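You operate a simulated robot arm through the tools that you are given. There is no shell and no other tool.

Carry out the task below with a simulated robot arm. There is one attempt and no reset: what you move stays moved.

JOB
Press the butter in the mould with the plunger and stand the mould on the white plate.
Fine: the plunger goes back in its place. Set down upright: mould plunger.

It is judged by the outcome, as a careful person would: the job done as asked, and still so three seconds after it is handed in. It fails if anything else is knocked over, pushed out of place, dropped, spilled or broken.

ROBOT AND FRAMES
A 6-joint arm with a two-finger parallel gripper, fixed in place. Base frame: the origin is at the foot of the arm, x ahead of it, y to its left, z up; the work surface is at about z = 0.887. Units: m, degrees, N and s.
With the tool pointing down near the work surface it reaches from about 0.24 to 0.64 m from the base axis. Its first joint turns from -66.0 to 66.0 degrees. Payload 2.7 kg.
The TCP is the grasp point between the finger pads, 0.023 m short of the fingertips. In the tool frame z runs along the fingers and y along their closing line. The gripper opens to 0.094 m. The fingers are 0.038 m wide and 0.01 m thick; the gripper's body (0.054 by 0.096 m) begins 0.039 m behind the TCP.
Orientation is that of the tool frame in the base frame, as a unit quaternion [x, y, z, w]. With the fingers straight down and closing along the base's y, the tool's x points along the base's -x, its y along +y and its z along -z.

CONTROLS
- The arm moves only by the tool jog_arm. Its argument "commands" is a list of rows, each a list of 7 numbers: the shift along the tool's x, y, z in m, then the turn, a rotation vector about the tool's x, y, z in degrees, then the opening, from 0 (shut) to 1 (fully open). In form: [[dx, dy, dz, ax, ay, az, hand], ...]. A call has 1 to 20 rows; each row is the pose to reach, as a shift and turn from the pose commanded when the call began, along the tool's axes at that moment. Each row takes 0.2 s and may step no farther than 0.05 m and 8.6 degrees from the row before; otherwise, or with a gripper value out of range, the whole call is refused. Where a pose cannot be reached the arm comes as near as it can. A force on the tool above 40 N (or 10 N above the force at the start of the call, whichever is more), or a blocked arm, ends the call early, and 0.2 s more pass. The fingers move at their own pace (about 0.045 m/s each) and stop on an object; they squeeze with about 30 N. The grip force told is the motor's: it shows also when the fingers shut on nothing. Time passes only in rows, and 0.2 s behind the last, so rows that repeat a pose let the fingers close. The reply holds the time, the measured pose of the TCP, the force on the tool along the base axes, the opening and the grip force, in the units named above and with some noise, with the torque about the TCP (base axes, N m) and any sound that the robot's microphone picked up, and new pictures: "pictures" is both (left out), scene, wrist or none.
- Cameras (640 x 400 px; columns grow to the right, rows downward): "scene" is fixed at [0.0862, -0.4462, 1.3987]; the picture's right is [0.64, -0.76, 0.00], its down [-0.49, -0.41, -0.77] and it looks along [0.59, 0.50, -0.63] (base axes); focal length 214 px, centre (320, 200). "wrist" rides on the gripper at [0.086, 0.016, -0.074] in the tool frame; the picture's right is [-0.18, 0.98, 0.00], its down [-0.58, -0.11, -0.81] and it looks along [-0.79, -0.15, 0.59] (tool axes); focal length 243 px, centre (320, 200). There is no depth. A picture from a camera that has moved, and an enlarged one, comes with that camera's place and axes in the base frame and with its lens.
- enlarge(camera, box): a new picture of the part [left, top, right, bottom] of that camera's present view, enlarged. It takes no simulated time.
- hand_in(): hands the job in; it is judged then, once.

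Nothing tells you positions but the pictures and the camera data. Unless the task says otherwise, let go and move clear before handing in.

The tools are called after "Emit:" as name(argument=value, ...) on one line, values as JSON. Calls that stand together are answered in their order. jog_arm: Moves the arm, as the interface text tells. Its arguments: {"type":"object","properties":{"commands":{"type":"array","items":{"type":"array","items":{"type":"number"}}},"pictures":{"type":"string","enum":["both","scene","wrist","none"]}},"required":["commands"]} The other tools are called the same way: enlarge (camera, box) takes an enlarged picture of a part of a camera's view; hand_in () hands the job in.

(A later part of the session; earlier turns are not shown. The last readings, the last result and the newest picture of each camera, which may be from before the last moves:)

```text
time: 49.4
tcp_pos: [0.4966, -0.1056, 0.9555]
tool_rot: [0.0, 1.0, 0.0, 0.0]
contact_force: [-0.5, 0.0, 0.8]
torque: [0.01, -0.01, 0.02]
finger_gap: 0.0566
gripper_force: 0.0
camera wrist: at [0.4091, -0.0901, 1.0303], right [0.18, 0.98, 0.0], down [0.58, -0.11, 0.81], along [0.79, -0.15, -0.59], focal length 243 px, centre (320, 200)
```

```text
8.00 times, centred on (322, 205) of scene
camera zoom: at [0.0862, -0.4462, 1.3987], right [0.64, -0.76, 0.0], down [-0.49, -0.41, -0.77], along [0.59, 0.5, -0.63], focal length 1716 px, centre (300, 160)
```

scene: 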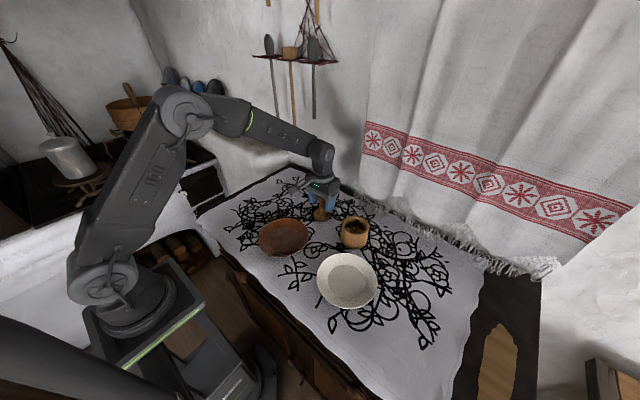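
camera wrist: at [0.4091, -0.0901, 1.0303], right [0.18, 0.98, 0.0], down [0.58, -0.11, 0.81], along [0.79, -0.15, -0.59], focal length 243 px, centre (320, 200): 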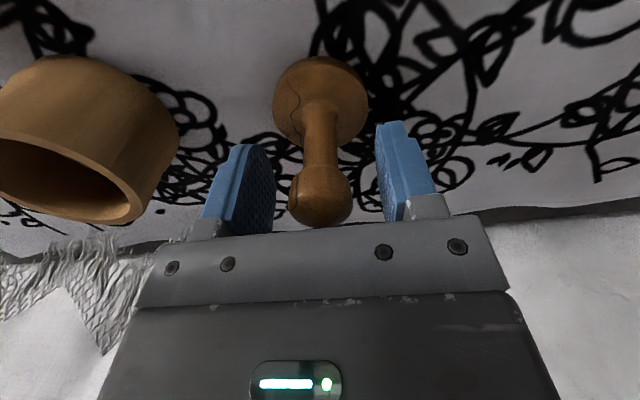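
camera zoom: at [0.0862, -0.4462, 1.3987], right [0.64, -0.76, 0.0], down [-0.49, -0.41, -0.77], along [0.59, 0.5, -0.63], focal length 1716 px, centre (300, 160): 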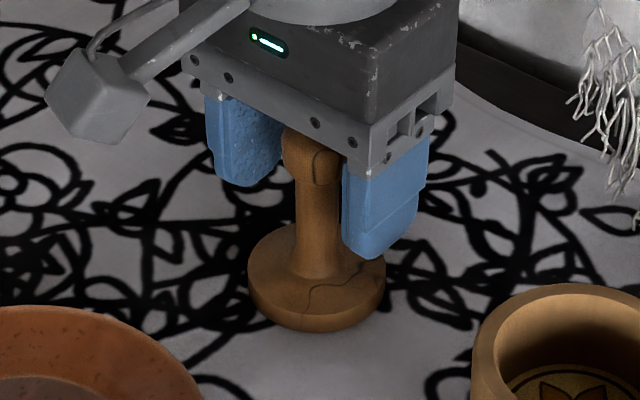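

The plunger stands upright exactly where it was (same pixels as at the start). I'll rise straight up away from it.

Emit:
jog_arm(commands=[[0, 0, -0.004, 0, 0, 0, 0.6], [0, 0, -0.01, 0, 0, 0, 0.6], [0, 0, -0.02, 0, 0, 0, 0.6], [0, 0, -0.035, 0, 0, 0, 0.6], [0, 0, -0.055, 0, 0, 0, 0.6], [0, 0, -0.08, 0, 0, 0, 0.7], [0, 0, -0.11, 0, 0, 0, 0.9], [0, 0, -0.14, 0, 0, 0, 1], [0, 0, -0.15, 0, 0, 0, 1]])

Emit:
enlarge(camera="scene", box=[300, 180, 345, 230])

Emit:
enlarge(camera="scene", box=[300, 230, 400, 320])

```text
time: 51.4
tcp_pos: [0.4963, -0.1071, 1.1065]
tool_rot: [0.0, 1.0, 0.0, 0.0]
contact_force: [0.6, -0.8, 0.0]
torque: [-0.02, -0.01, -0.03]
finger_gap: 0.0938
gripper_force: 0.1
camera wrist: at [0.4089, -0.0904, 1.1808], right [0.18, 0.98, 0.0], down [0.58, -0.11, 0.81], along [0.79, -0.15, -0.59], focal length 243 px, centre (320, 200)
```

scene: 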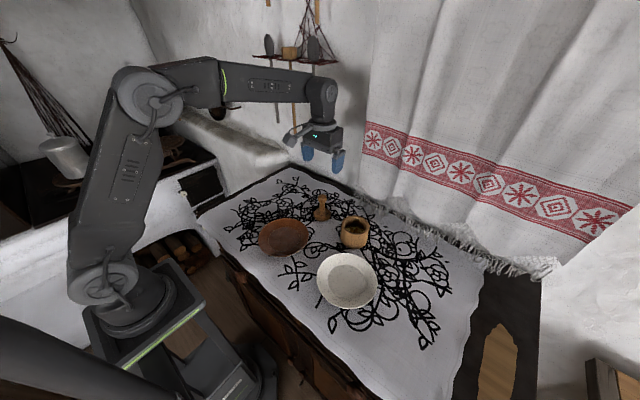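
wrist: 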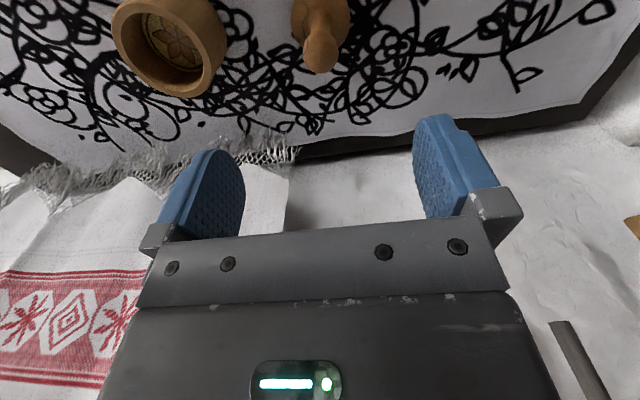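

```text
8.00 times, centred on (322, 205) of scene
camera zoom: at [0.0862, -0.4462, 1.3987], right [0.64, -0.76, 0.0], down [-0.49, -0.41, -0.77], along [0.59, 0.5, -0.63], focal length 1716 px, centre (300, 160)
```

zoom: 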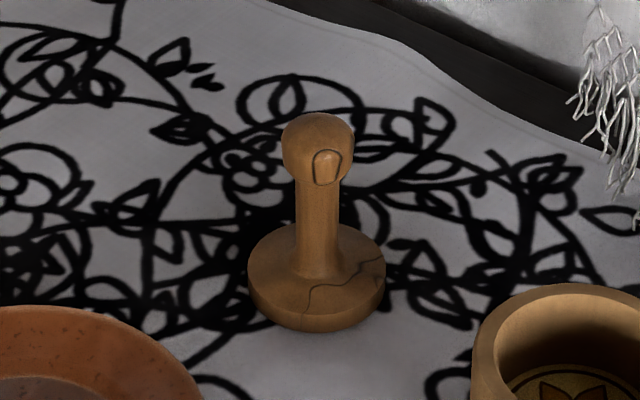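

```text
4.44 times, centred on (350, 275) of scene
camera zoom: at [0.0862, -0.4462, 1.3987], right [0.64, -0.76, 0.0], down [-0.49, -0.41, -0.77], along [0.59, 0.5, -0.63], focal length 953 px, centre (187, -133)
```

zoom: 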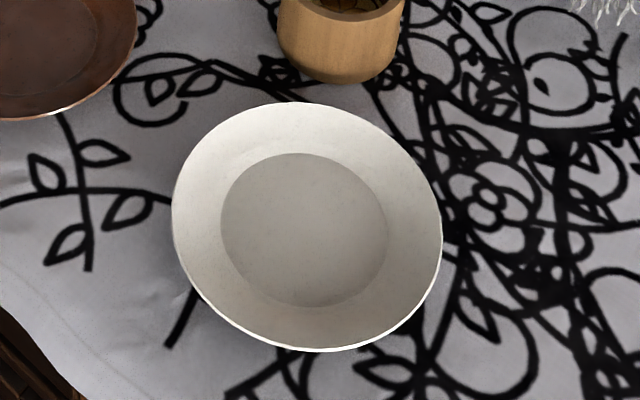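

The plunger is back in its original place. Now I'll hover over the plate area so the wrist camera can locate the plate precisely.

Emit:
jog_arm(commands=[[0.015, -0.013, -0.001, 0, 0, 0, 1], [0.038, -0.034, -0.002, 0, 0, 0, 1], [0.062, -0.055, -0.003, 0, 0, 0, 1], [0.086, -0.076, -0.004, 0, 0, 0, 1], [0.11, -0.0975, -0.005, 0, 0, 0, 1], [0.134, -0.119, -0.006, 0, 0, 0, 1], [0.158, -0.14, -0.008, 0, 0, 0, 1], [0.182, -0.161, -0.009, 0, 0, 0, 1], [0.203, -0.18, -0.01, 0, 0, 0, 1], [0.2165, -0.192, -0.01, 0, 0, 0, 1], [0.2165, -0.192, -0.01, 0, 0, 0, 1]], pictures="wrist")

Emit:
enlarge(camera="wrist", box=[220, 0, 420, 180])

```text
time: 53.8
tcp_pos: [0.2806, -0.2977, 1.1151]
tool_rot: [0.0, 1.0, -0.001, 0.0]
contact_force: [0.4, -0.3, 0.1]
torque: [0.0, 0.0, 0.03]
finger_gap: 0.0939
gripper_force: 0.0
camera wrist: at [0.1921, -0.2831, 1.1898], right [0.18, 0.98, 0.0], down [0.58, -0.11, 0.81], along [0.79, -0.15, -0.59], focal length 243 px, centre (320, 200)
```

wrist: 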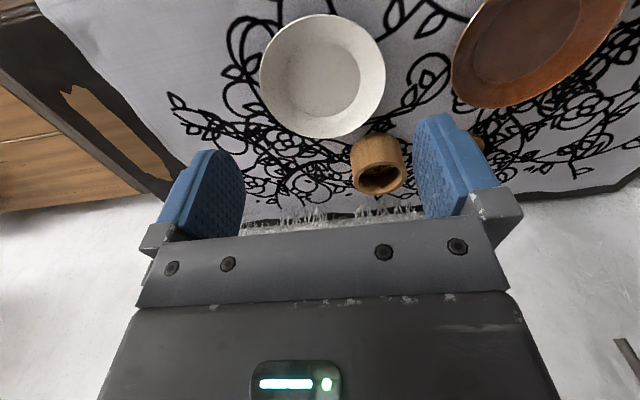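

```text
2.22 times, centred on (320, 90) of wrist
camera zoom: at [0.1921, -0.2831, 1.1898], right [0.18, 0.98, 0.0], down [0.58, -0.11, 0.81], along [0.79, -0.15, -0.59], focal length 539 px, centre (320, 444)
```

zoom: 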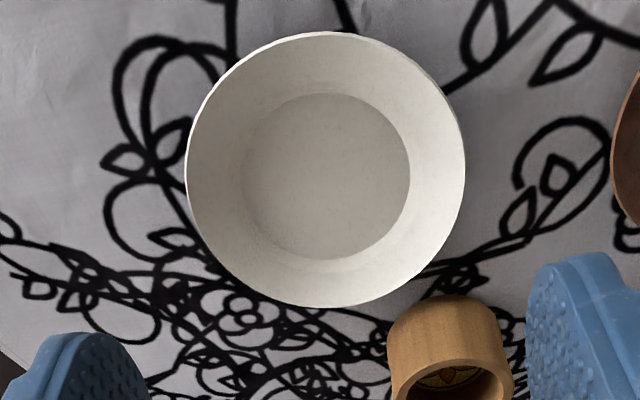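

Emit:
enlarge(camera="wrist", box=[335, 120, 425, 210])

Emit:
enlarge(camera="wrist", box=[255, 0, 395, 150])

```text
4.44 times, centred on (380, 165) of wrist
camera zoom: at [0.1921, -0.2831, 1.1898], right [0.18, 0.98, 0.0], down [0.58, -0.11, 0.81], along [0.79, -0.15, -0.59], focal length 1078 px, centre (53, 356)
```

zoom: 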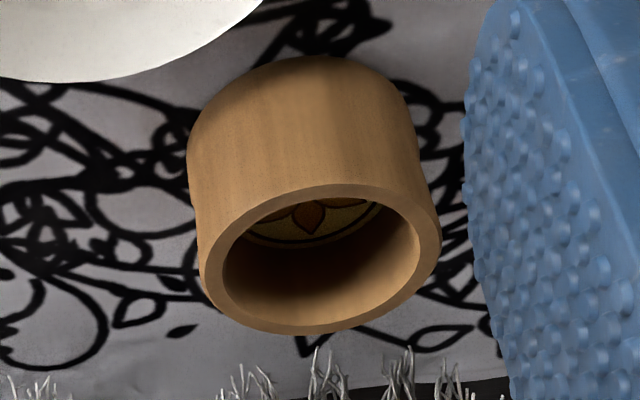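

```text
2.67 times, centred on (325, 75) of wrist
camera zoom: at [0.1921, -0.2831, 1.1898], right [0.18, 0.98, 0.0], down [0.58, -0.11, 0.81], along [0.79, -0.15, -0.59], focal length 647 px, centre (307, 533)
```

zoom: 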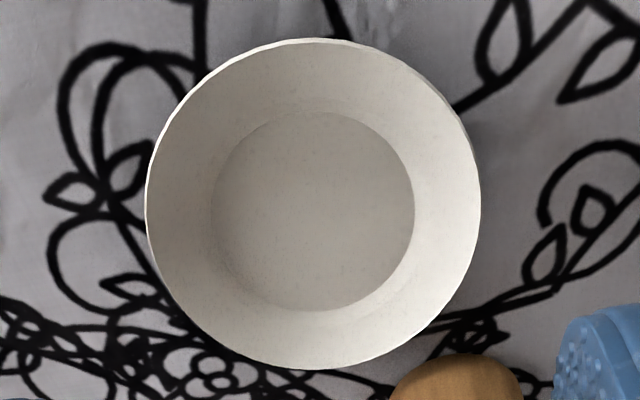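

The plate's flat centre is near (0.3506, -0.309), and the mould check in the same view agrees with its known place (0.482, -0.2447). I'll go above the mould with open fingers.

Emit:
jog_arm(commands=[[-0.02, 0.0052, 0.0085, 0, 0, 0, 1], [-0.045, 0.0118, 0.019, 0, 0, 0, 1], [-0.07, 0.0183, 0.0296, 0, 0, 0, 1], [-0.095, 0.0248, 0.04, 0, 0, 0, 1], [-0.12, 0.0314, 0.0507, 0, 0, 0, 1], [-0.145, 0.0379, 0.0613, 0, 0, 0, 1], [-0.17, 0.0444, 0.0718, 0, 0, 0, 1], [-0.19, 0.0497, 0.08, 0, 0, 0, 1], [-0.2012, 0.0526, 0.085, 0, 0, 0, 1], [-0.2012, 0.0526, 0.085, 0, 0, 0, 1]])

Emit:
enlarge(camera="wrist", box=[140, 0, 500, 240])

Emit:
enlarge(camera="scene", box=[310, 180, 410, 260])

```text
time: 56.0
tcp_pos: [0.4825, -0.2441, 1.03]
tool_rot: [0.0, 1.0, 0.0, 0.0]
contact_force: [0.2, 0.0, 0.4]
torque: [0.01, 0.02, 0.04]
finger_gap: 0.0942
gripper_force: 0.2
camera wrist: at [0.3942, -0.2297, 1.1053], right [0.18, 0.98, 0.0], down [0.58, -0.11, 0.81], along [0.79, -0.15, -0.59], focal length 243 px, centre (320, 200)
```

scene: 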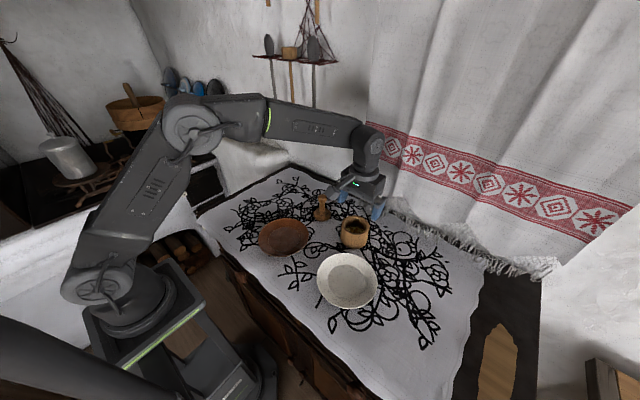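
wrist: 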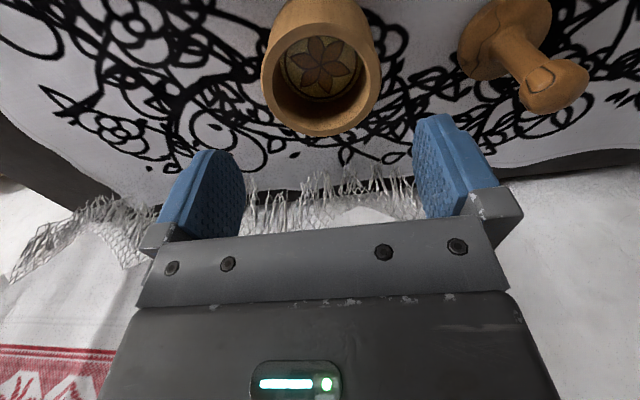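

```text
1.67 times, centred on (320, 120) of wrist
camera zoom: at [0.3942, -0.2297, 1.1053], right [0.18, 0.98, 0.0], down [0.58, -0.11, 0.81], along [0.79, -0.15, -0.59], focal length 404 px, centre (320, 333)
```

zoom: 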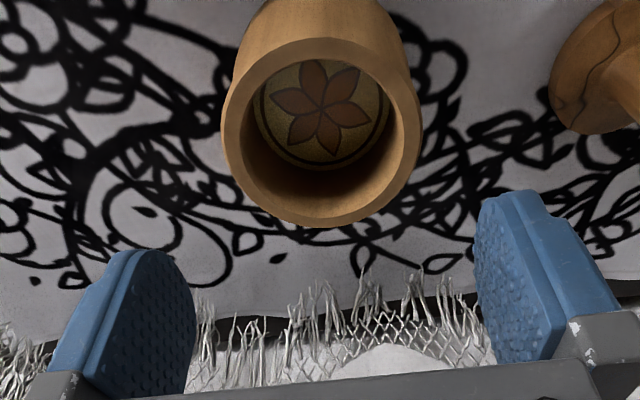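

```text
5.00 times, centred on (360, 220) of scene
camera zoom: at [0.0862, -0.4462, 1.3987], right [0.64, -0.76, 0.0], down [-0.49, -0.41, -0.77], along [0.59, 0.5, -0.63], focal length 1072 px, centre (120, 100)
```

zoom: 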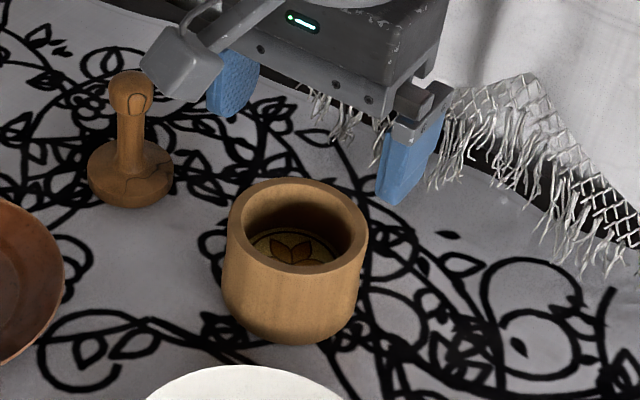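

The mould is centred between the open fingers. I'll go down to just above its rim and check finger clearance.

Emit:
jog_arm(commands=[[0, -0.0003, 0.012, 0, 0, 0, 1], [0, -0.0003, 0.028, 0, 0, 0, 1], [0, -0.0003, 0.042, 0, 0, 0, 1], [0, -0.0003, 0.05, 0, 0, 0, 1], [0, -0.0003, 0.05, 0, 0, 0, 1]], pictures="wrist")

Emit:
enlarge(camera="wrist", box=[140, 20, 500, 260])

Emit:
enlarge(camera="scene", box=[320, 190, 400, 260])

```text
time: 57.2
tcp_pos: [0.4805, -0.2442, 0.9807]
tool_rot: [0.0, 1.0, 0.0, 0.0]
contact_force: [-0.5, -0.5, 0.4]
torque: [0.01, 0.0, 0.02]
finger_gap: 0.0939
gripper_force: 0.0
camera wrist: at [0.3933, -0.2297, 1.055], right [0.18, 0.98, 0.0], down [0.58, -0.11, 0.81], along [0.79, -0.15, -0.59], focal length 243 px, centre (320, 200)
```

wrist: 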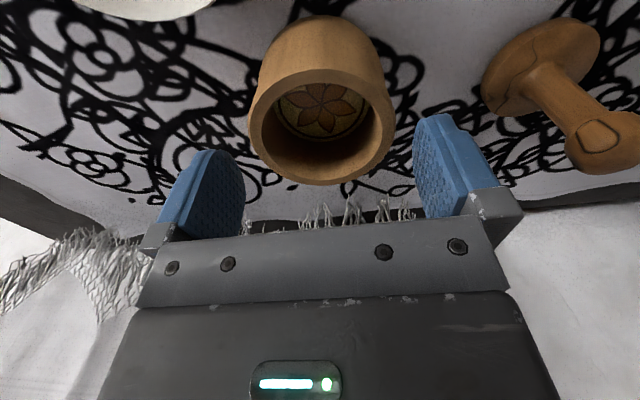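

```text
1.67 times, centred on (320, 140) of wrist
camera zoom: at [0.3933, -0.2297, 1.055], right [0.18, 0.98, 0.0], down [0.58, -0.11, 0.81], along [0.79, -0.15, -0.59], focal length 404 px, centre (320, 300)
```

zoom: 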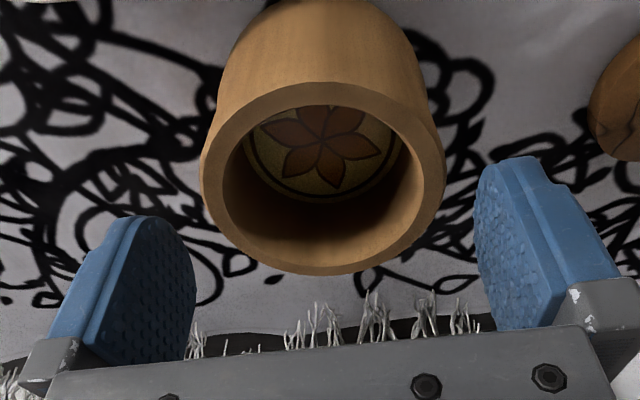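

```text
5.71 times, centred on (360, 225) of scene
camera zoom: at [0.0862, -0.4462, 1.3987], right [0.64, -0.76, 0.0], down [-0.49, -0.41, -0.77], along [0.59, 0.5, -0.63], focal length 1226 px, centre (91, 57)
```

zoom: 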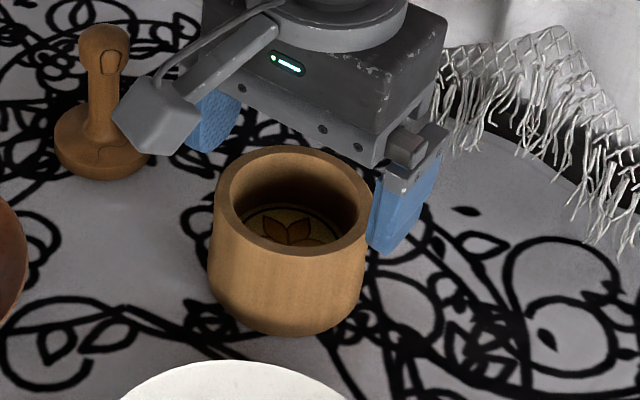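

Clearance looks even on both sides. I'll descend around the mould, first 2 cm with a force check.

Emit:
jog_arm(commands=[[0, 0, 0.005, 0, 0, 0, 1], [0, 0, 0.01, 0, 0, 0, 1], [0, 0, 0.015, 0, 0, 0, 1], [0, 0, 0.02, 0, 0, 0, 1], [0, 0, 0.02, 0, 0, 0, 1]], pictures="wrist")

Emit:
enlarge(camera="wrist", box=[140, 20, 500, 260])

Emit:
enlarge(camera="scene", box=[320, 190, 400, 260])

```text
time: 58.4
tcp_pos: [0.4817, -0.2444, 0.9612]
tool_rot: [0.0, 1.0, -0.001, 0.001]
contact_force: [-0.1, -0.3, 0.0]
torque: [0.0, -0.02, 0.0]
finger_gap: 0.0941
gripper_force: 0.1
camera wrist: at [0.3938, -0.2297, 1.0352], right [0.18, 0.98, 0.0], down [0.58, -0.11, 0.81], along [0.79, -0.15, -0.59], focal length 243 px, centre (320, 200)
```

wrist: 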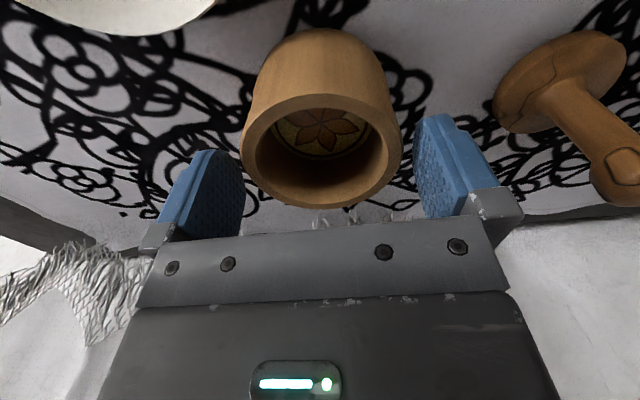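

```text
1.67 times, centred on (320, 140) of wrist
camera zoom: at [0.3938, -0.2297, 1.0352], right [0.18, 0.98, 0.0], down [0.58, -0.11, 0.81], along [0.79, -0.15, -0.59], focal length 404 px, centre (320, 300)
```

zoom: 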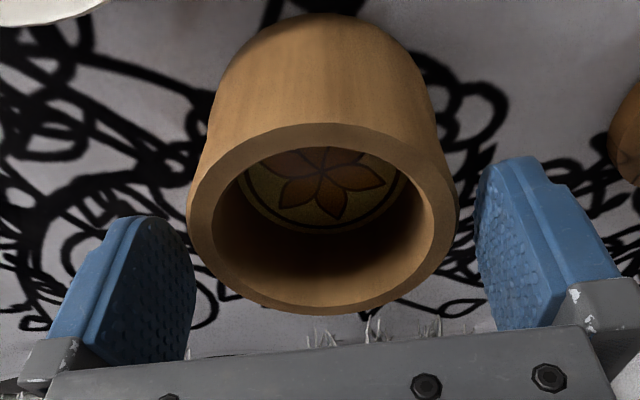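

```text
5.71 times, centred on (360, 225) of scene
camera zoom: at [0.0862, -0.4462, 1.3987], right [0.64, -0.76, 0.0], down [-0.49, -0.41, -0.77], along [0.59, 0.5, -0.63], focal length 1226 px, centre (91, 57)
```

zoom: 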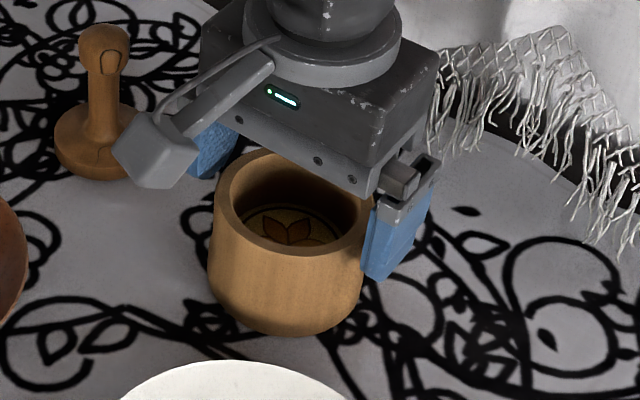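

Emit:
jog_arm(commands=[[0, 0, 0.006, 0, 0, 0, 1], [0, 0, 0.012, 0, 0, 0, 1], [0, 0, 0.018, 0, 0, 0, 1], [0, 0, 0.024, 0, 0, 0, 1], [0, 0, 0.03, 0, 0, 0, 1], [0, 0, 0.03, 0, 0, 0, 1]], pictures="wrist")

Emit:
enlarge(camera="wrist", box=[140, 20, 500, 260])

Emit:
enlarge(camera="scene", box=[320, 190, 400, 260])

```text
time: 59.8
tcp_pos: [0.4818, -0.2453, 0.931]
tool_rot: [-0.001, 1.0, 0.001, 0.0]
contact_force: [-0.6, -0.3, -0.6]
torque: [0.02, 0.01, -0.04]
finger_gap: 0.0939
gripper_force: 0.1
camera wrist: at [0.3937, -0.2299, 1.005], right [0.18, 0.98, 0.0], down [0.58, -0.11, 0.81], along [0.79, -0.15, -0.59], focal length 243 px, centre (320, 200)
```

wrist: 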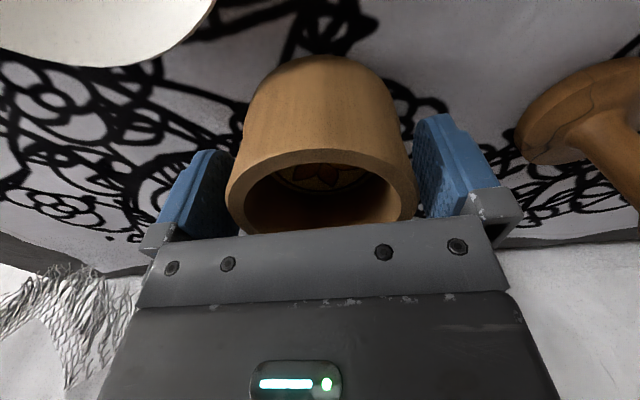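

```text
1.67 times, centred on (320, 140) of wrist
camera zoom: at [0.3937, -0.2299, 1.005], right [0.18, 0.98, 0.0], down [0.58, -0.11, 0.81], along [0.79, -0.15, -0.59], focal length 404 px, centre (320, 300)
```

zoom: 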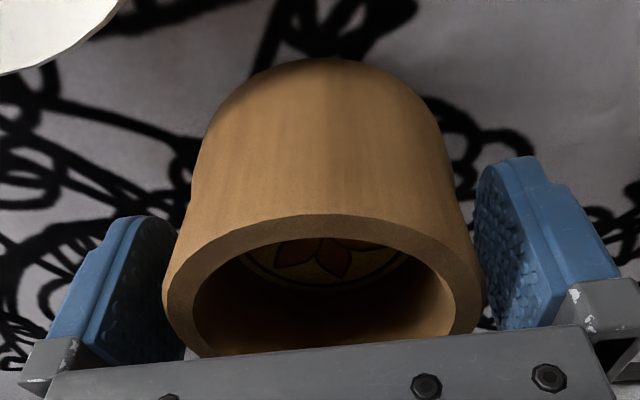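

```text
5.71 times, centred on (360, 225) of scene
camera zoom: at [0.0862, -0.4462, 1.3987], right [0.64, -0.76, 0.0], down [-0.49, -0.41, -0.77], along [0.59, 0.5, -0.63], focal length 1226 px, centre (91, 57)
```

zoom: 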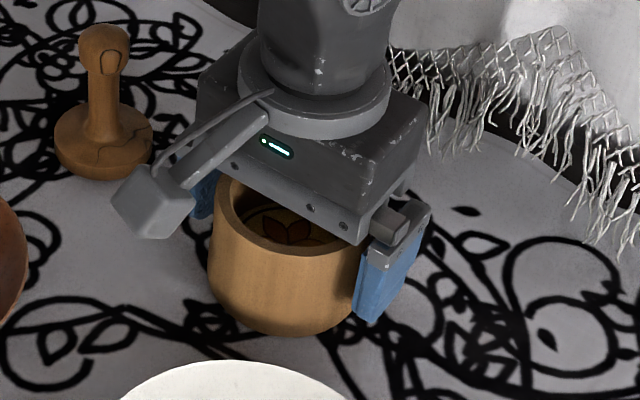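

The fingers straddle the mould. I'll close on it.

Emit:
jog_arm(commands=[[0, 0, 0, 0, 0, 0, 0.93], [0, 0, 0, 0, 0, 0, 0.88], [0, 0, 0, 0, 0, 0, 0.8], [0, 0, 0, 0, 0, 0, 0.6], [0, 0, 0, 0, 0, 0, 0], [0, 0, 0, 0, 0, 0, 0], [0, 0, 0, 0, 0, 0, 0]], pictures="wrist")

Emit:
enlarge(camera="scene", box=[320, 190, 400, 260])

```text
time: 61.4
tcp_pos: [0.4822, -0.2445, 0.9303]
tool_rot: [-0.001, 1.0, 0.0, 0.001]
contact_force: [0.4, 1.1, 0.3]
torque: [0.0, 0.0, -0.03]
finger_gap: 0.0825
gripper_force: 29.9
camera wrist: at [0.3938, -0.2298, 1.0052], right [0.18, 0.98, 0.0], down [0.58, -0.11, 0.81], along [0.79, -0.15, -0.59], focal length 243 px, centre (320, 200)
```

wrist: 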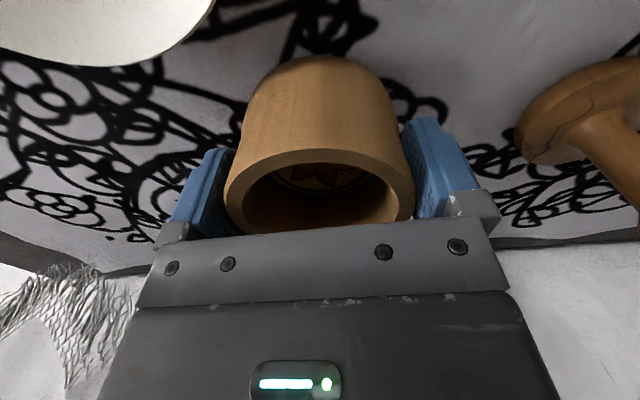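

```text
5.71 times, centred on (360, 225) of scene
camera zoom: at [0.0862, -0.4462, 1.3987], right [0.64, -0.76, 0.0], down [-0.49, -0.41, -0.77], along [0.59, 0.5, -0.63], focal length 1226 px, centre (91, 57)
```

zoom: 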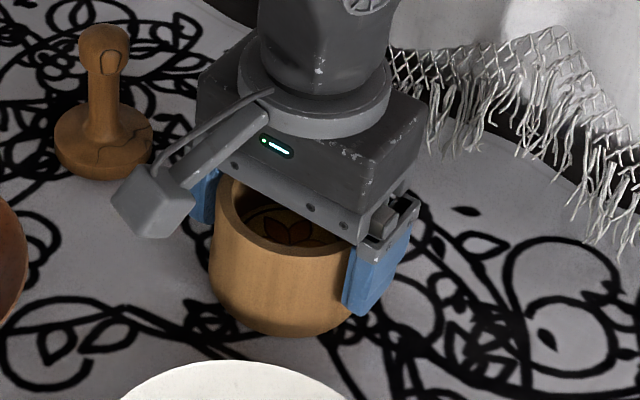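

Gripped at 82.5 mm with 30 N. I'll lift slowly and check for slip.

Emit:
jog_arm(commands=[[0, 0, -0.001, 0, 0, 0, 0], [0, 0, -0.003, 0, 0, 0, 0], [0, 0, -0.005, 0, 0, 0, 0], [0, 0, -0.008, 0, 0, 0, 0], [0, 0, -0.01, 0, 0, 0, 0]], pictures="wrist")

Emit:
enlarge(camera="wrist", box=[140, 20, 500, 260])

Emit:
enlarge(camera="scene", box=[320, 190, 400, 260])

```text
time: 62.6
tcp_pos: [0.4822, -0.2446, 0.9416]
tool_rot: [0.0, 1.0, 0.0, 0.0]
contact_force: [-0.8, -0.4, -1.8]
torque: [0.02, -0.01, 0.02]
finger_gap: 0.0824
gripper_force: 29.9
camera wrist: at [0.3936, -0.23, 1.0154], right [0.18, 0.98, 0.0], down [0.58, -0.11, 0.81], along [0.79, -0.15, -0.59], focal length 243 px, centre (320, 200)
```

wrist: 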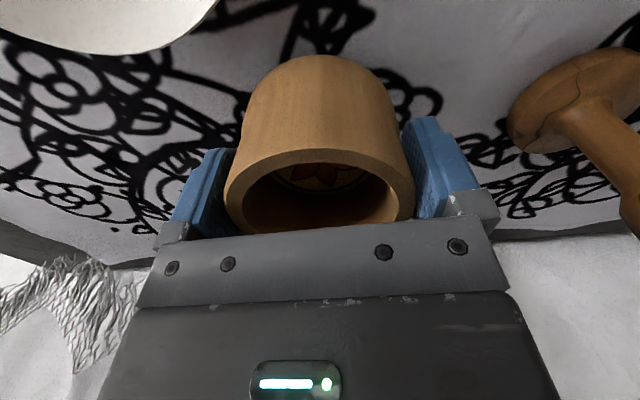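

```text
1.67 times, centred on (320, 140) of wrist
camera zoom: at [0.3936, -0.23, 1.0154], right [0.18, 0.98, 0.0], down [0.58, -0.11, 0.81], along [0.79, -0.15, -0.59], focal length 404 px, centre (320, 300)
```

zoom: 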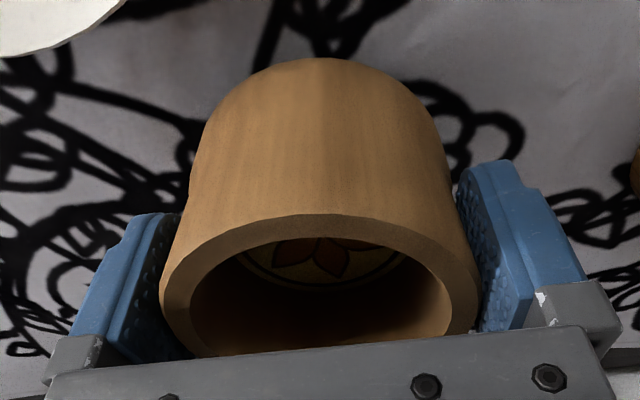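

```text
5.71 times, centred on (360, 225) of scene
camera zoom: at [0.0862, -0.4462, 1.3987], right [0.64, -0.76, 0.0], down [-0.49, -0.41, -0.77], along [0.59, 0.5, -0.63], focal length 1226 px, centre (91, 57)
```

zoom: 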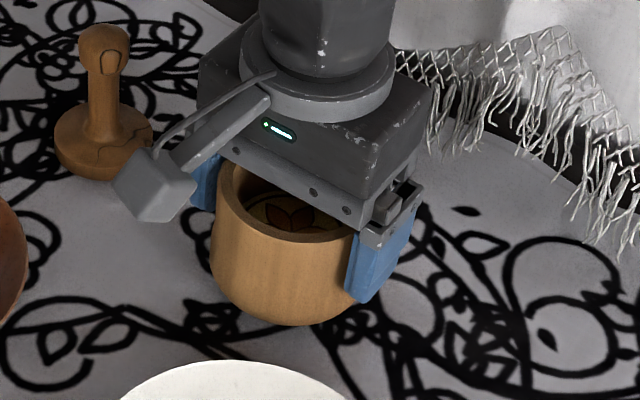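

No slip. I'll lift further until the mould's base is well above the plate rim.

Emit:
jog_arm(commands=[[0, 0, -0.003, 0, 0, 0, 0], [0, 0, -0.007, 0, 0, 0, 0], [0, 0, -0.011, 0, 0, 0, 0], [0, 0, -0.015, 0, 0, 0, 0], [0, 0, -0.019, 0, 0, 0, 0], [0, 0, -0.023, 0, 0, 0, 0], [0, 0, -0.027, 0, 0, 0, 0], [0, 0, -0.031, 0, 0, 0, 0], [0, 0, -0.035, 0, 0, 0, 0], [0, 0, -0.039, 0, 0, 0, 0], [0, 0, -0.043, 0, 0, 0, 0], [0, 0, -0.047, 0, 0, 0, 0], [0, 0, -0.05, 0, 0, 0, 0], [0, 0, -0.05, 0, 0, 0, 0]], pictures="wrist")

Emit:
enlarge(camera="scene", box=[320, 180, 400, 260])

```text
time: 65.6
tcp_pos: [0.4819, -0.2462, 0.9908]
tool_rot: [-0.001, 1.0, 0.0, 0.0]
contact_force: [0.1, -0.1, -2.9]
torque: [-0.01, 0.02, 0.03]
finger_gap: 0.0825
gripper_force: 30.0
camera wrist: at [0.3937, -0.23, 1.0655], right [0.18, 0.98, 0.0], down [0.58, -0.11, 0.81], along [0.79, -0.15, -0.59], focal length 243 px, centre (320, 200)
```

wrist: 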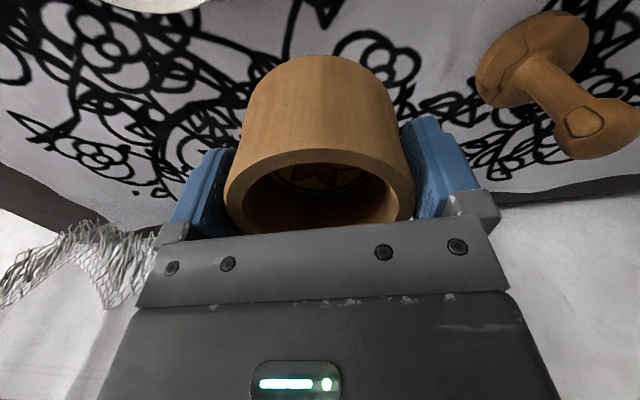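

```text
5.00 times, centred on (360, 220) of scene
camera zoom: at [0.0862, -0.4462, 1.3987], right [0.64, -0.76, 0.0], down [-0.49, -0.41, -0.77], along [0.59, 0.5, -0.63], focal length 1072 px, centre (120, 100)
```

zoom: 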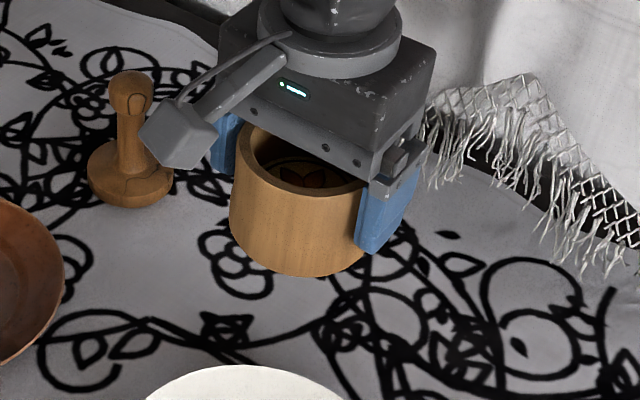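

The mould is held securely. I'll carry it over the plate, by -0.1314 in x and -0.0645 in y.

Emit:
jog_arm(commands=[[0.004, -0.002, 0, 0, 0, 0, 0], [0.0105, -0.0052, 0, 0, 0, 0, 0], [0.0178, -0.0087, 0, 0, 0, 0, 0], [0.0252, -0.0124, 0, 0, 0, 0, 0], [0.0326, -0.016, 0, 0, 0, 0, 0], [0.04, -0.0196, 0, 0, 0, 0, 0], [0.0474, -0.0233, 0, 0, 0, 0, 0], [0.0548, -0.0269, 0, 0, 0, 0, 0], [0.0622, -0.0305, 0, 0, 0, 0, 0], [0.0696, -0.0342, 0, 0, 0, 0, 0], [0.077, -0.0378, 0, 0, 0, 0, 0], [0.0844, -0.0414, 0, 0, 0, 0, 0], [0.0918, -0.0451, 0, 0, 0, 0, 0], [0.0992, -0.0487, 0, 0, 0, 0, 0], [0.1066, -0.0523, 0, 0, 0, 0, 0], [0.114, -0.056, 0, 0, 0, 0, 0], [0.1212, -0.0595, 0, 0, 0, 0, 0], [0.1275, -0.0626, 0, 0, 0, 0, 0], [0.1314, -0.0645, 0, 0, 0, 0, 0], [0.1314, -0.0645, 0, 0, 0, 0, 0]])

Emit:
enlarge(camera="scene", box=[300, 220, 400, 310])

Emit:
enlarge(camera="wrist", box=[140, 0, 500, 240])

```text
time: 69.8
tcp_pos: [0.3495, -0.31, 0.9912]
tool_rot: [0.0, 1.0, 0.0, 0.0]
contact_force: [0.3, 0.3, -2.8]
torque: [0.0, -0.04, -0.01]
finger_gap: 0.0826
gripper_force: 30.2
camera wrist: at [0.2623, -0.2948, 1.0653], right [0.18, 0.98, 0.0], down [0.58, -0.11, 0.81], along [0.79, -0.15, -0.59], focal length 243 px, centre (320, 200)
```

scene: 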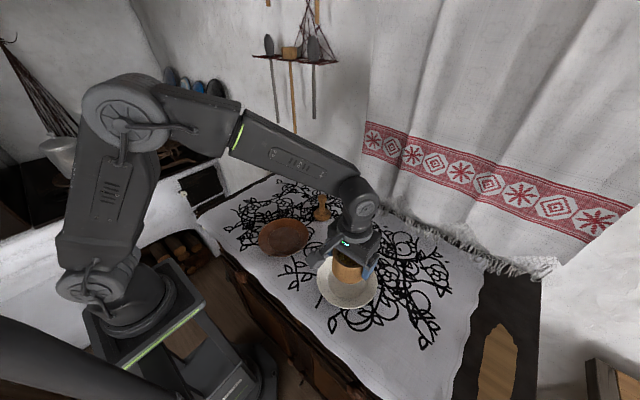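
wrist: 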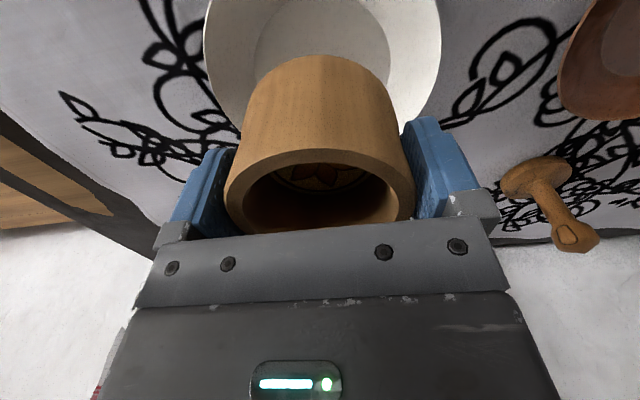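

```text
4.44 times, centred on (350, 265) of scene
camera zoom: at [0.0862, -0.4462, 1.3987], right [0.64, -0.76, 0.0], down [-0.49, -0.41, -0.77], along [0.59, 0.5, -0.63], focal length 953 px, centre (187, -89)
```

zoom: 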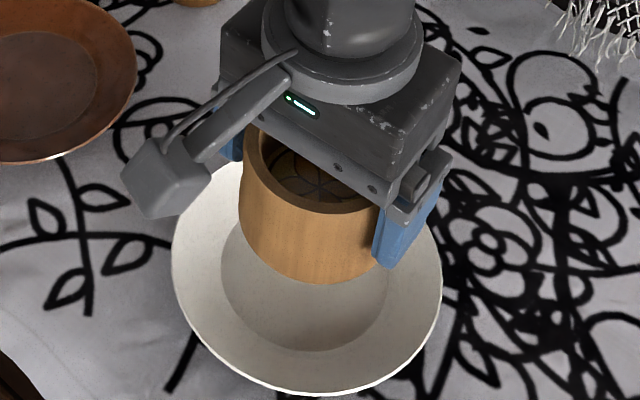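

```text
1.67 times, centred on (320, 120) of wrist
camera zoom: at [0.2623, -0.2948, 1.0653], right [0.18, 0.98, 0.0], down [0.58, -0.11, 0.81], along [0.79, -0.15, -0.59], focal length 404 px, centre (320, 333)
```

zoom: 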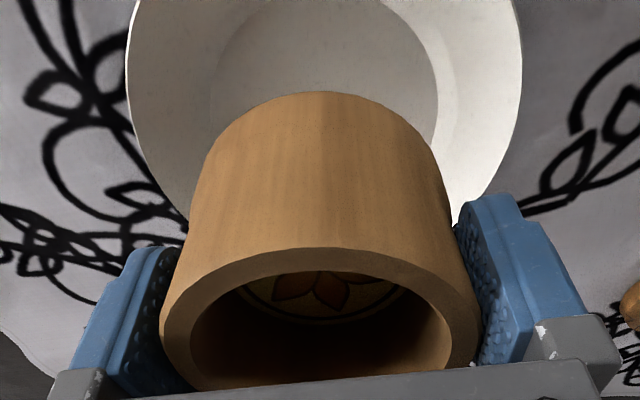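

The mould is centred over the plate in both views to within about 1–2 mm. I'll lower it most of the way with a tiny y correction.

Emit:
jog_arm(commands=[[0, 0.0007, 0.004, 0, 0, 0, 0], [0, 0.0007, 0.009, 0, 0, 0, 0], [0, 0.0007, 0.014, 0, 0, 0, 0], [0, 0.0007, 0.019, 0, 0, 0, 0], [0, 0.0007, 0.024, 0, 0, 0, 0], [0, 0.0007, 0.029, 0, 0, 0, 0], [0, 0.0007, 0.034, 0, 0, 0, 0], [0, 0.0007, 0.038, 0, 0, 0, 0], [0, 0.0007, 0.04, 0, 0, 0, 0], [0, 0.0007, 0.04, 0, 0, 0, 0]], pictures="wrist")

Emit:
enlarge(camera="scene", box=[300, 220, 400, 310])

Emit:
enlarge(camera="wrist", box=[140, 0, 500, 240])

```text
time: 72.0
tcp_pos: [0.3505, -0.3087, 0.9508]
tool_rot: [-0.001, 1.0, 0.0, 0.001]
contact_force: [0.1, -0.7, -2.8]
torque: [0.01, 0.0, 0.01]
finger_gap: 0.0823
gripper_force: 29.9
camera wrist: at [0.2624, -0.2939, 1.0248], right [0.18, 0.98, 0.0], down [0.58, -0.11, 0.81], along [0.79, -0.15, -0.59], focal length 243 px, centre (320, 200)
```

wrist: 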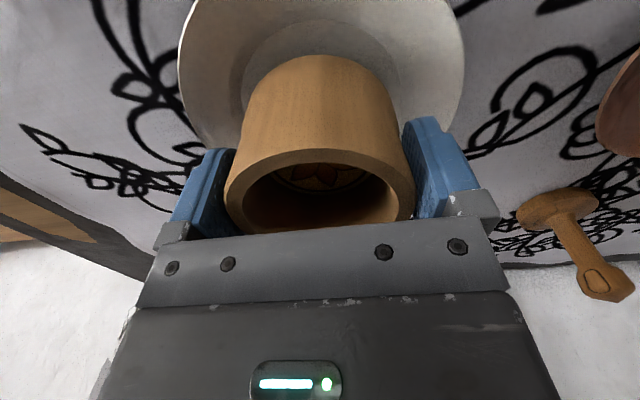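

```text
4.44 times, centred on (350, 265) of scene
camera zoom: at [0.0862, -0.4462, 1.3987], right [0.64, -0.76, 0.0], down [-0.49, -0.41, -0.77], along [0.59, 0.5, -0.63], focal length 953 px, centre (187, -89)
```

zoom: 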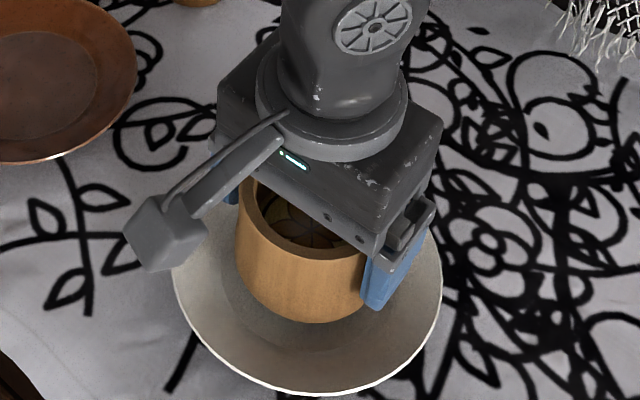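

```text
1.67 times, centred on (320, 120) of wrist
camera zoom: at [0.2624, -0.2939, 1.0248], right [0.18, 0.98, 0.0], down [0.58, -0.11, 0.81], along [0.79, -0.15, -0.59], focal length 404 px, centre (320, 333)
```

zoom: 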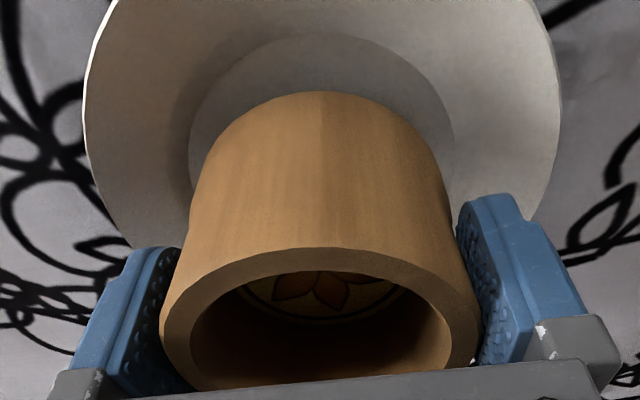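

It is well centred: the mould's base falls inside the flat of the plate with an even margin. I'll descend the last part slowly until contact.

Emit:
jog_arm(commands=[[0, 0, 0.002, 0, 0, 0, 0], [0, 0, 0.004, 0, 0, 0, 0], [0, 0, 0.006, 0, 0, 0, 0], [0, 0, 0.008, 0, 0, 0, 0], [0, 0, 0.009, 0, 0, 0, 0]], pictures="wrist")

Emit:
enlarge(camera="scene", box=[320, 240, 390, 310])

Emit:
enlarge(camera="wrist", box=[140, 0, 500, 240])

```text
time: 73.2
tcp_pos: [0.3511, -0.3088, 0.9409]
tool_rot: [0.0, 1.0, 0.0, 0.0]
contact_force: [-0.9, -0.8, -2.3]
torque: [0.06, 0.02, -0.03]
finger_gap: 0.0825
gripper_force: 29.7
camera wrist: at [0.2624, -0.2936, 1.0161], right [0.18, 0.98, 0.0], down [0.58, -0.11, 0.81], along [0.79, -0.15, -0.59], focal length 243 px, centre (320, 200)
```

wrist: 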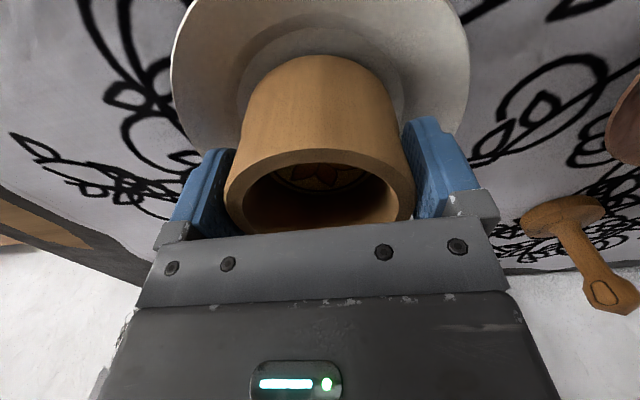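

```text
5.71 times, centred on (355, 275) of scene
camera zoom: at [0.0862, -0.4462, 1.3987], right [0.64, -0.76, 0.0], down [-0.49, -0.41, -0.77], along [0.59, 0.5, -0.63], focal length 1226 px, centre (120, -229)
```

zoom: 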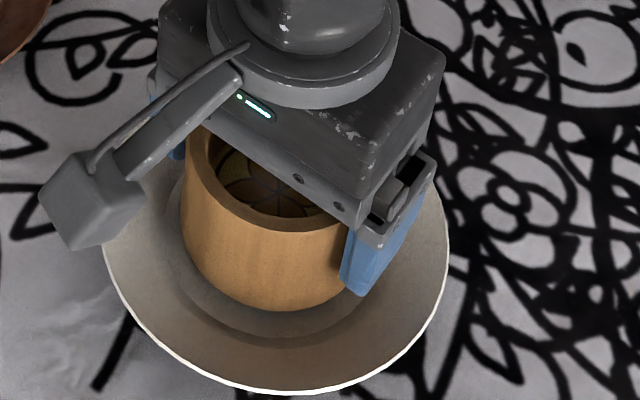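

```text
1.67 times, centred on (320, 120) of wrist
camera zoom: at [0.2624, -0.2936, 1.0161], right [0.18, 0.98, 0.0], down [0.58, -0.11, 0.81], along [0.79, -0.15, -0.59], focal length 404 px, centre (320, 333)
```

zoom: 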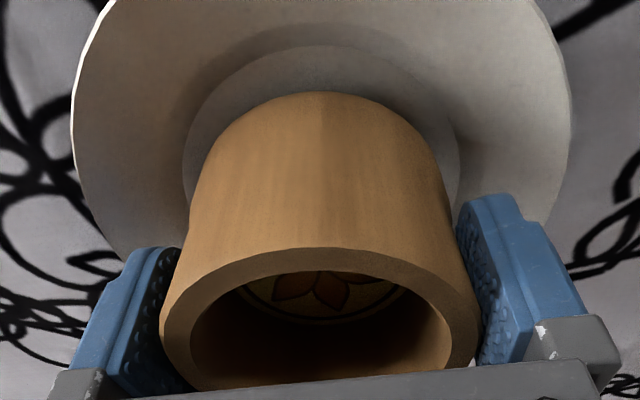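

Emit:
jog_arm(commands=[[0, 0, 0.001, 0, 0, 0, 0], [0, 0, 0.002, 0, 0, 0, 0], [0, 0, 0.003, 0, 0, 0, 0], [0, 0, 0.003, 0, 0, 0, 0]], pictures="none")

```text
time: 74.2
tcp_pos: [0.3509, -0.3085, 0.9395]
tool_rot: [0.0, 1.0, -0.001, -0.001]
contact_force: [-0.2, -0.3, -2.2]
torque: [0.01, -0.01, 0.0]
finger_gap: 0.0826
gripper_force: 30.0
```

Emit:
jog_arm(commands=[[0, 0, 0.0007, 0, 0, 0, 0], [0, 0, 0.0014, 0, 0, 0, 0], [0, 0, 0.002, 0, 0, 0, 0], [0, 0, 0.002, 0, 0, 0, 0]], pictures="none")

```text
time: 75.2
tcp_pos: [0.3504, -0.308, 0.9364]
tool_rot: [0.0, 1.0, 0.0, 0.0]
contact_force: [-1.5, 0.9, 1.5]
torque: [0.04, 0.11, -0.02]
finger_gap: 0.0823
gripper_force: 29.9
```

Contact with the plate has begun: the weight is off the gripper, with the TCP at 0.936. I'll check the picture before releasing.

Emit:
enlarge(camera="wrist", box=[140, 0, 500, 240])

Emit:
enlarge(camera="scene", box=[320, 240, 390, 310])

```text
1.67 times, centred on (320, 120) of wrist
camera zoom: at [0.2624, -0.2941, 1.0112], right [0.18, 0.98, 0.0], down [0.58, -0.11, 0.81], along [0.79, -0.15, -0.59], focal length 404 px, centre (320, 333)
```

zoom: 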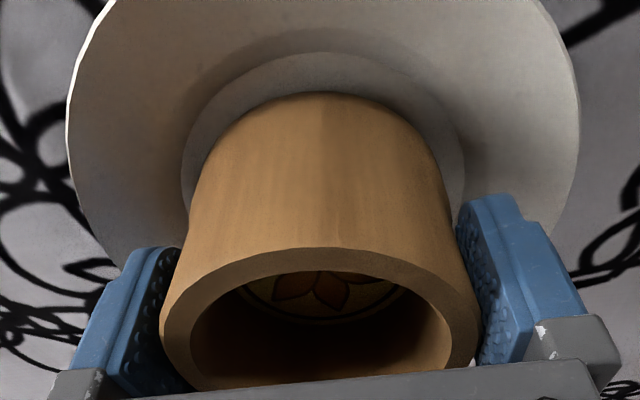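

```text
5.71 times, centred on (355, 275) of scene
camera zoom: at [0.0861, -0.4462, 1.3987], right [0.64, -0.76, 0.0], down [-0.49, -0.41, -0.77], along [0.59, 0.5, -0.63], focal length 1226 px, centre (120, -229)
```

zoom: 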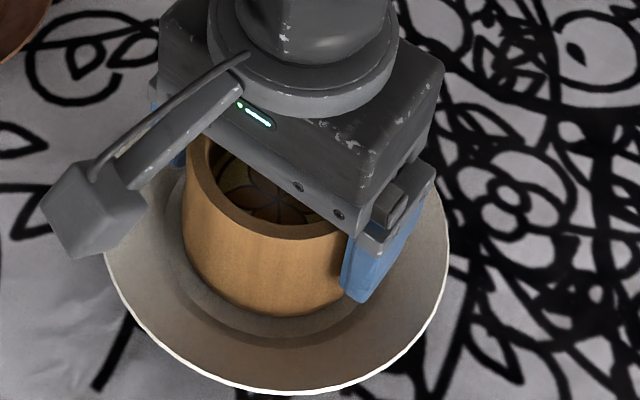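

The mould's base rests within the flat of the plate. I'll open the fingers gently.

Emit:
jog_arm(commands=[[0, 0, 0.0004, 0, 0, 0, 0], [0, 0, 0.0004, 0, 0, 0, 0.88], [0, 0, 0.0004, 0, 0, 0, 0.92], [0, 0, 0.0004, 0, 0, 0, 0.96], [0, 0, 0.0004, 0, 0, 0, 1], [0, 0, 0.0004, 0, 0, 0, 1], [0, 0, 0.0004, 0, 0, 0, 1]], pictures="wrist")

Emit:
enlarge(camera="wrist", box=[140, 0, 500, 240])

Emit:
enlarge(camera="scene", box=[320, 240, 390, 310])

```text
time: 76.8
tcp_pos: [0.3502, -0.3086, 0.936]
tool_rot: [0.001, 1.0, 0.001, -0.001]
contact_force: [-0.3, 0.1, -0.8]
torque: [0.02, 0.02, 0.02]
finger_gap: 0.094
gripper_force: 0.1
camera wrist: at [0.2625, -0.294, 1.0106], right [0.18, 0.98, 0.0], down [0.58, -0.11, 0.81], along [0.79, -0.15, -0.59], focal length 243 px, centre (320, 200)
```

wrist: 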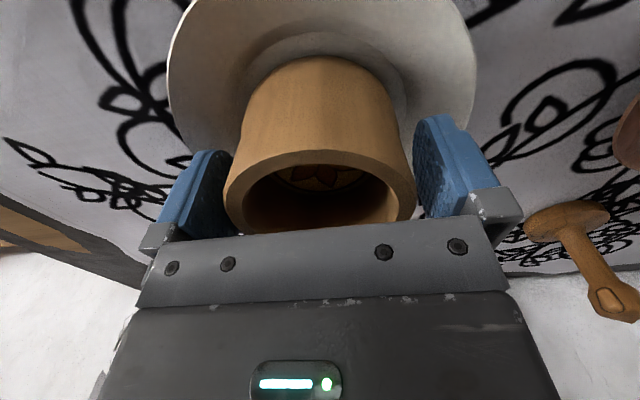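

```text
1.67 times, centred on (320, 120) of wrist
camera zoom: at [0.2625, -0.294, 1.0106], right [0.18, 0.98, 0.0], down [0.58, -0.11, 0.81], along [0.79, -0.15, -0.59], focal length 404 px, centre (320, 333)
```

zoom: 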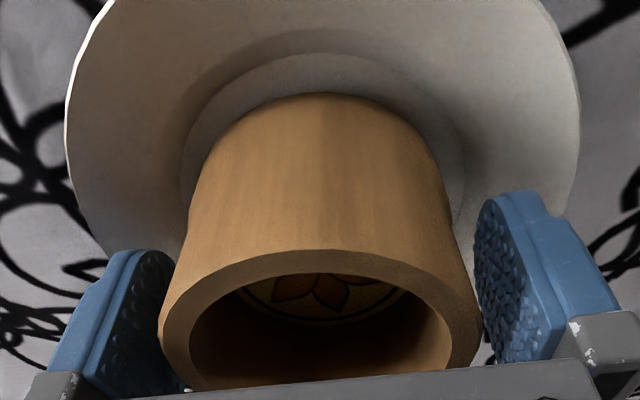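

```text
5.71 times, centred on (355, 275) of scene
camera zoom: at [0.0862, -0.4462, 1.3987], right [0.64, -0.76, 0.0], down [-0.49, -0.41, -0.77], along [0.59, 0.5, -0.63], focal length 1226 px, centre (120, -229)
```

zoom: 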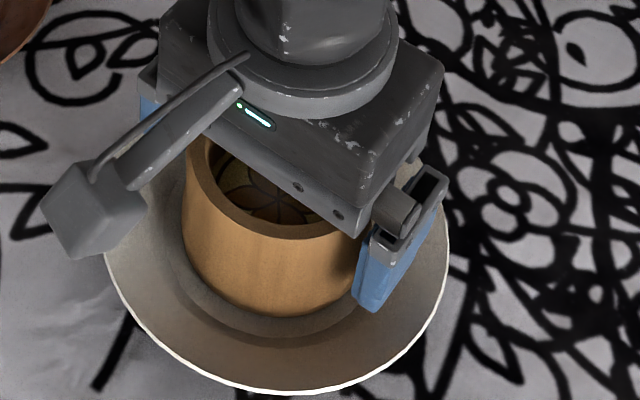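

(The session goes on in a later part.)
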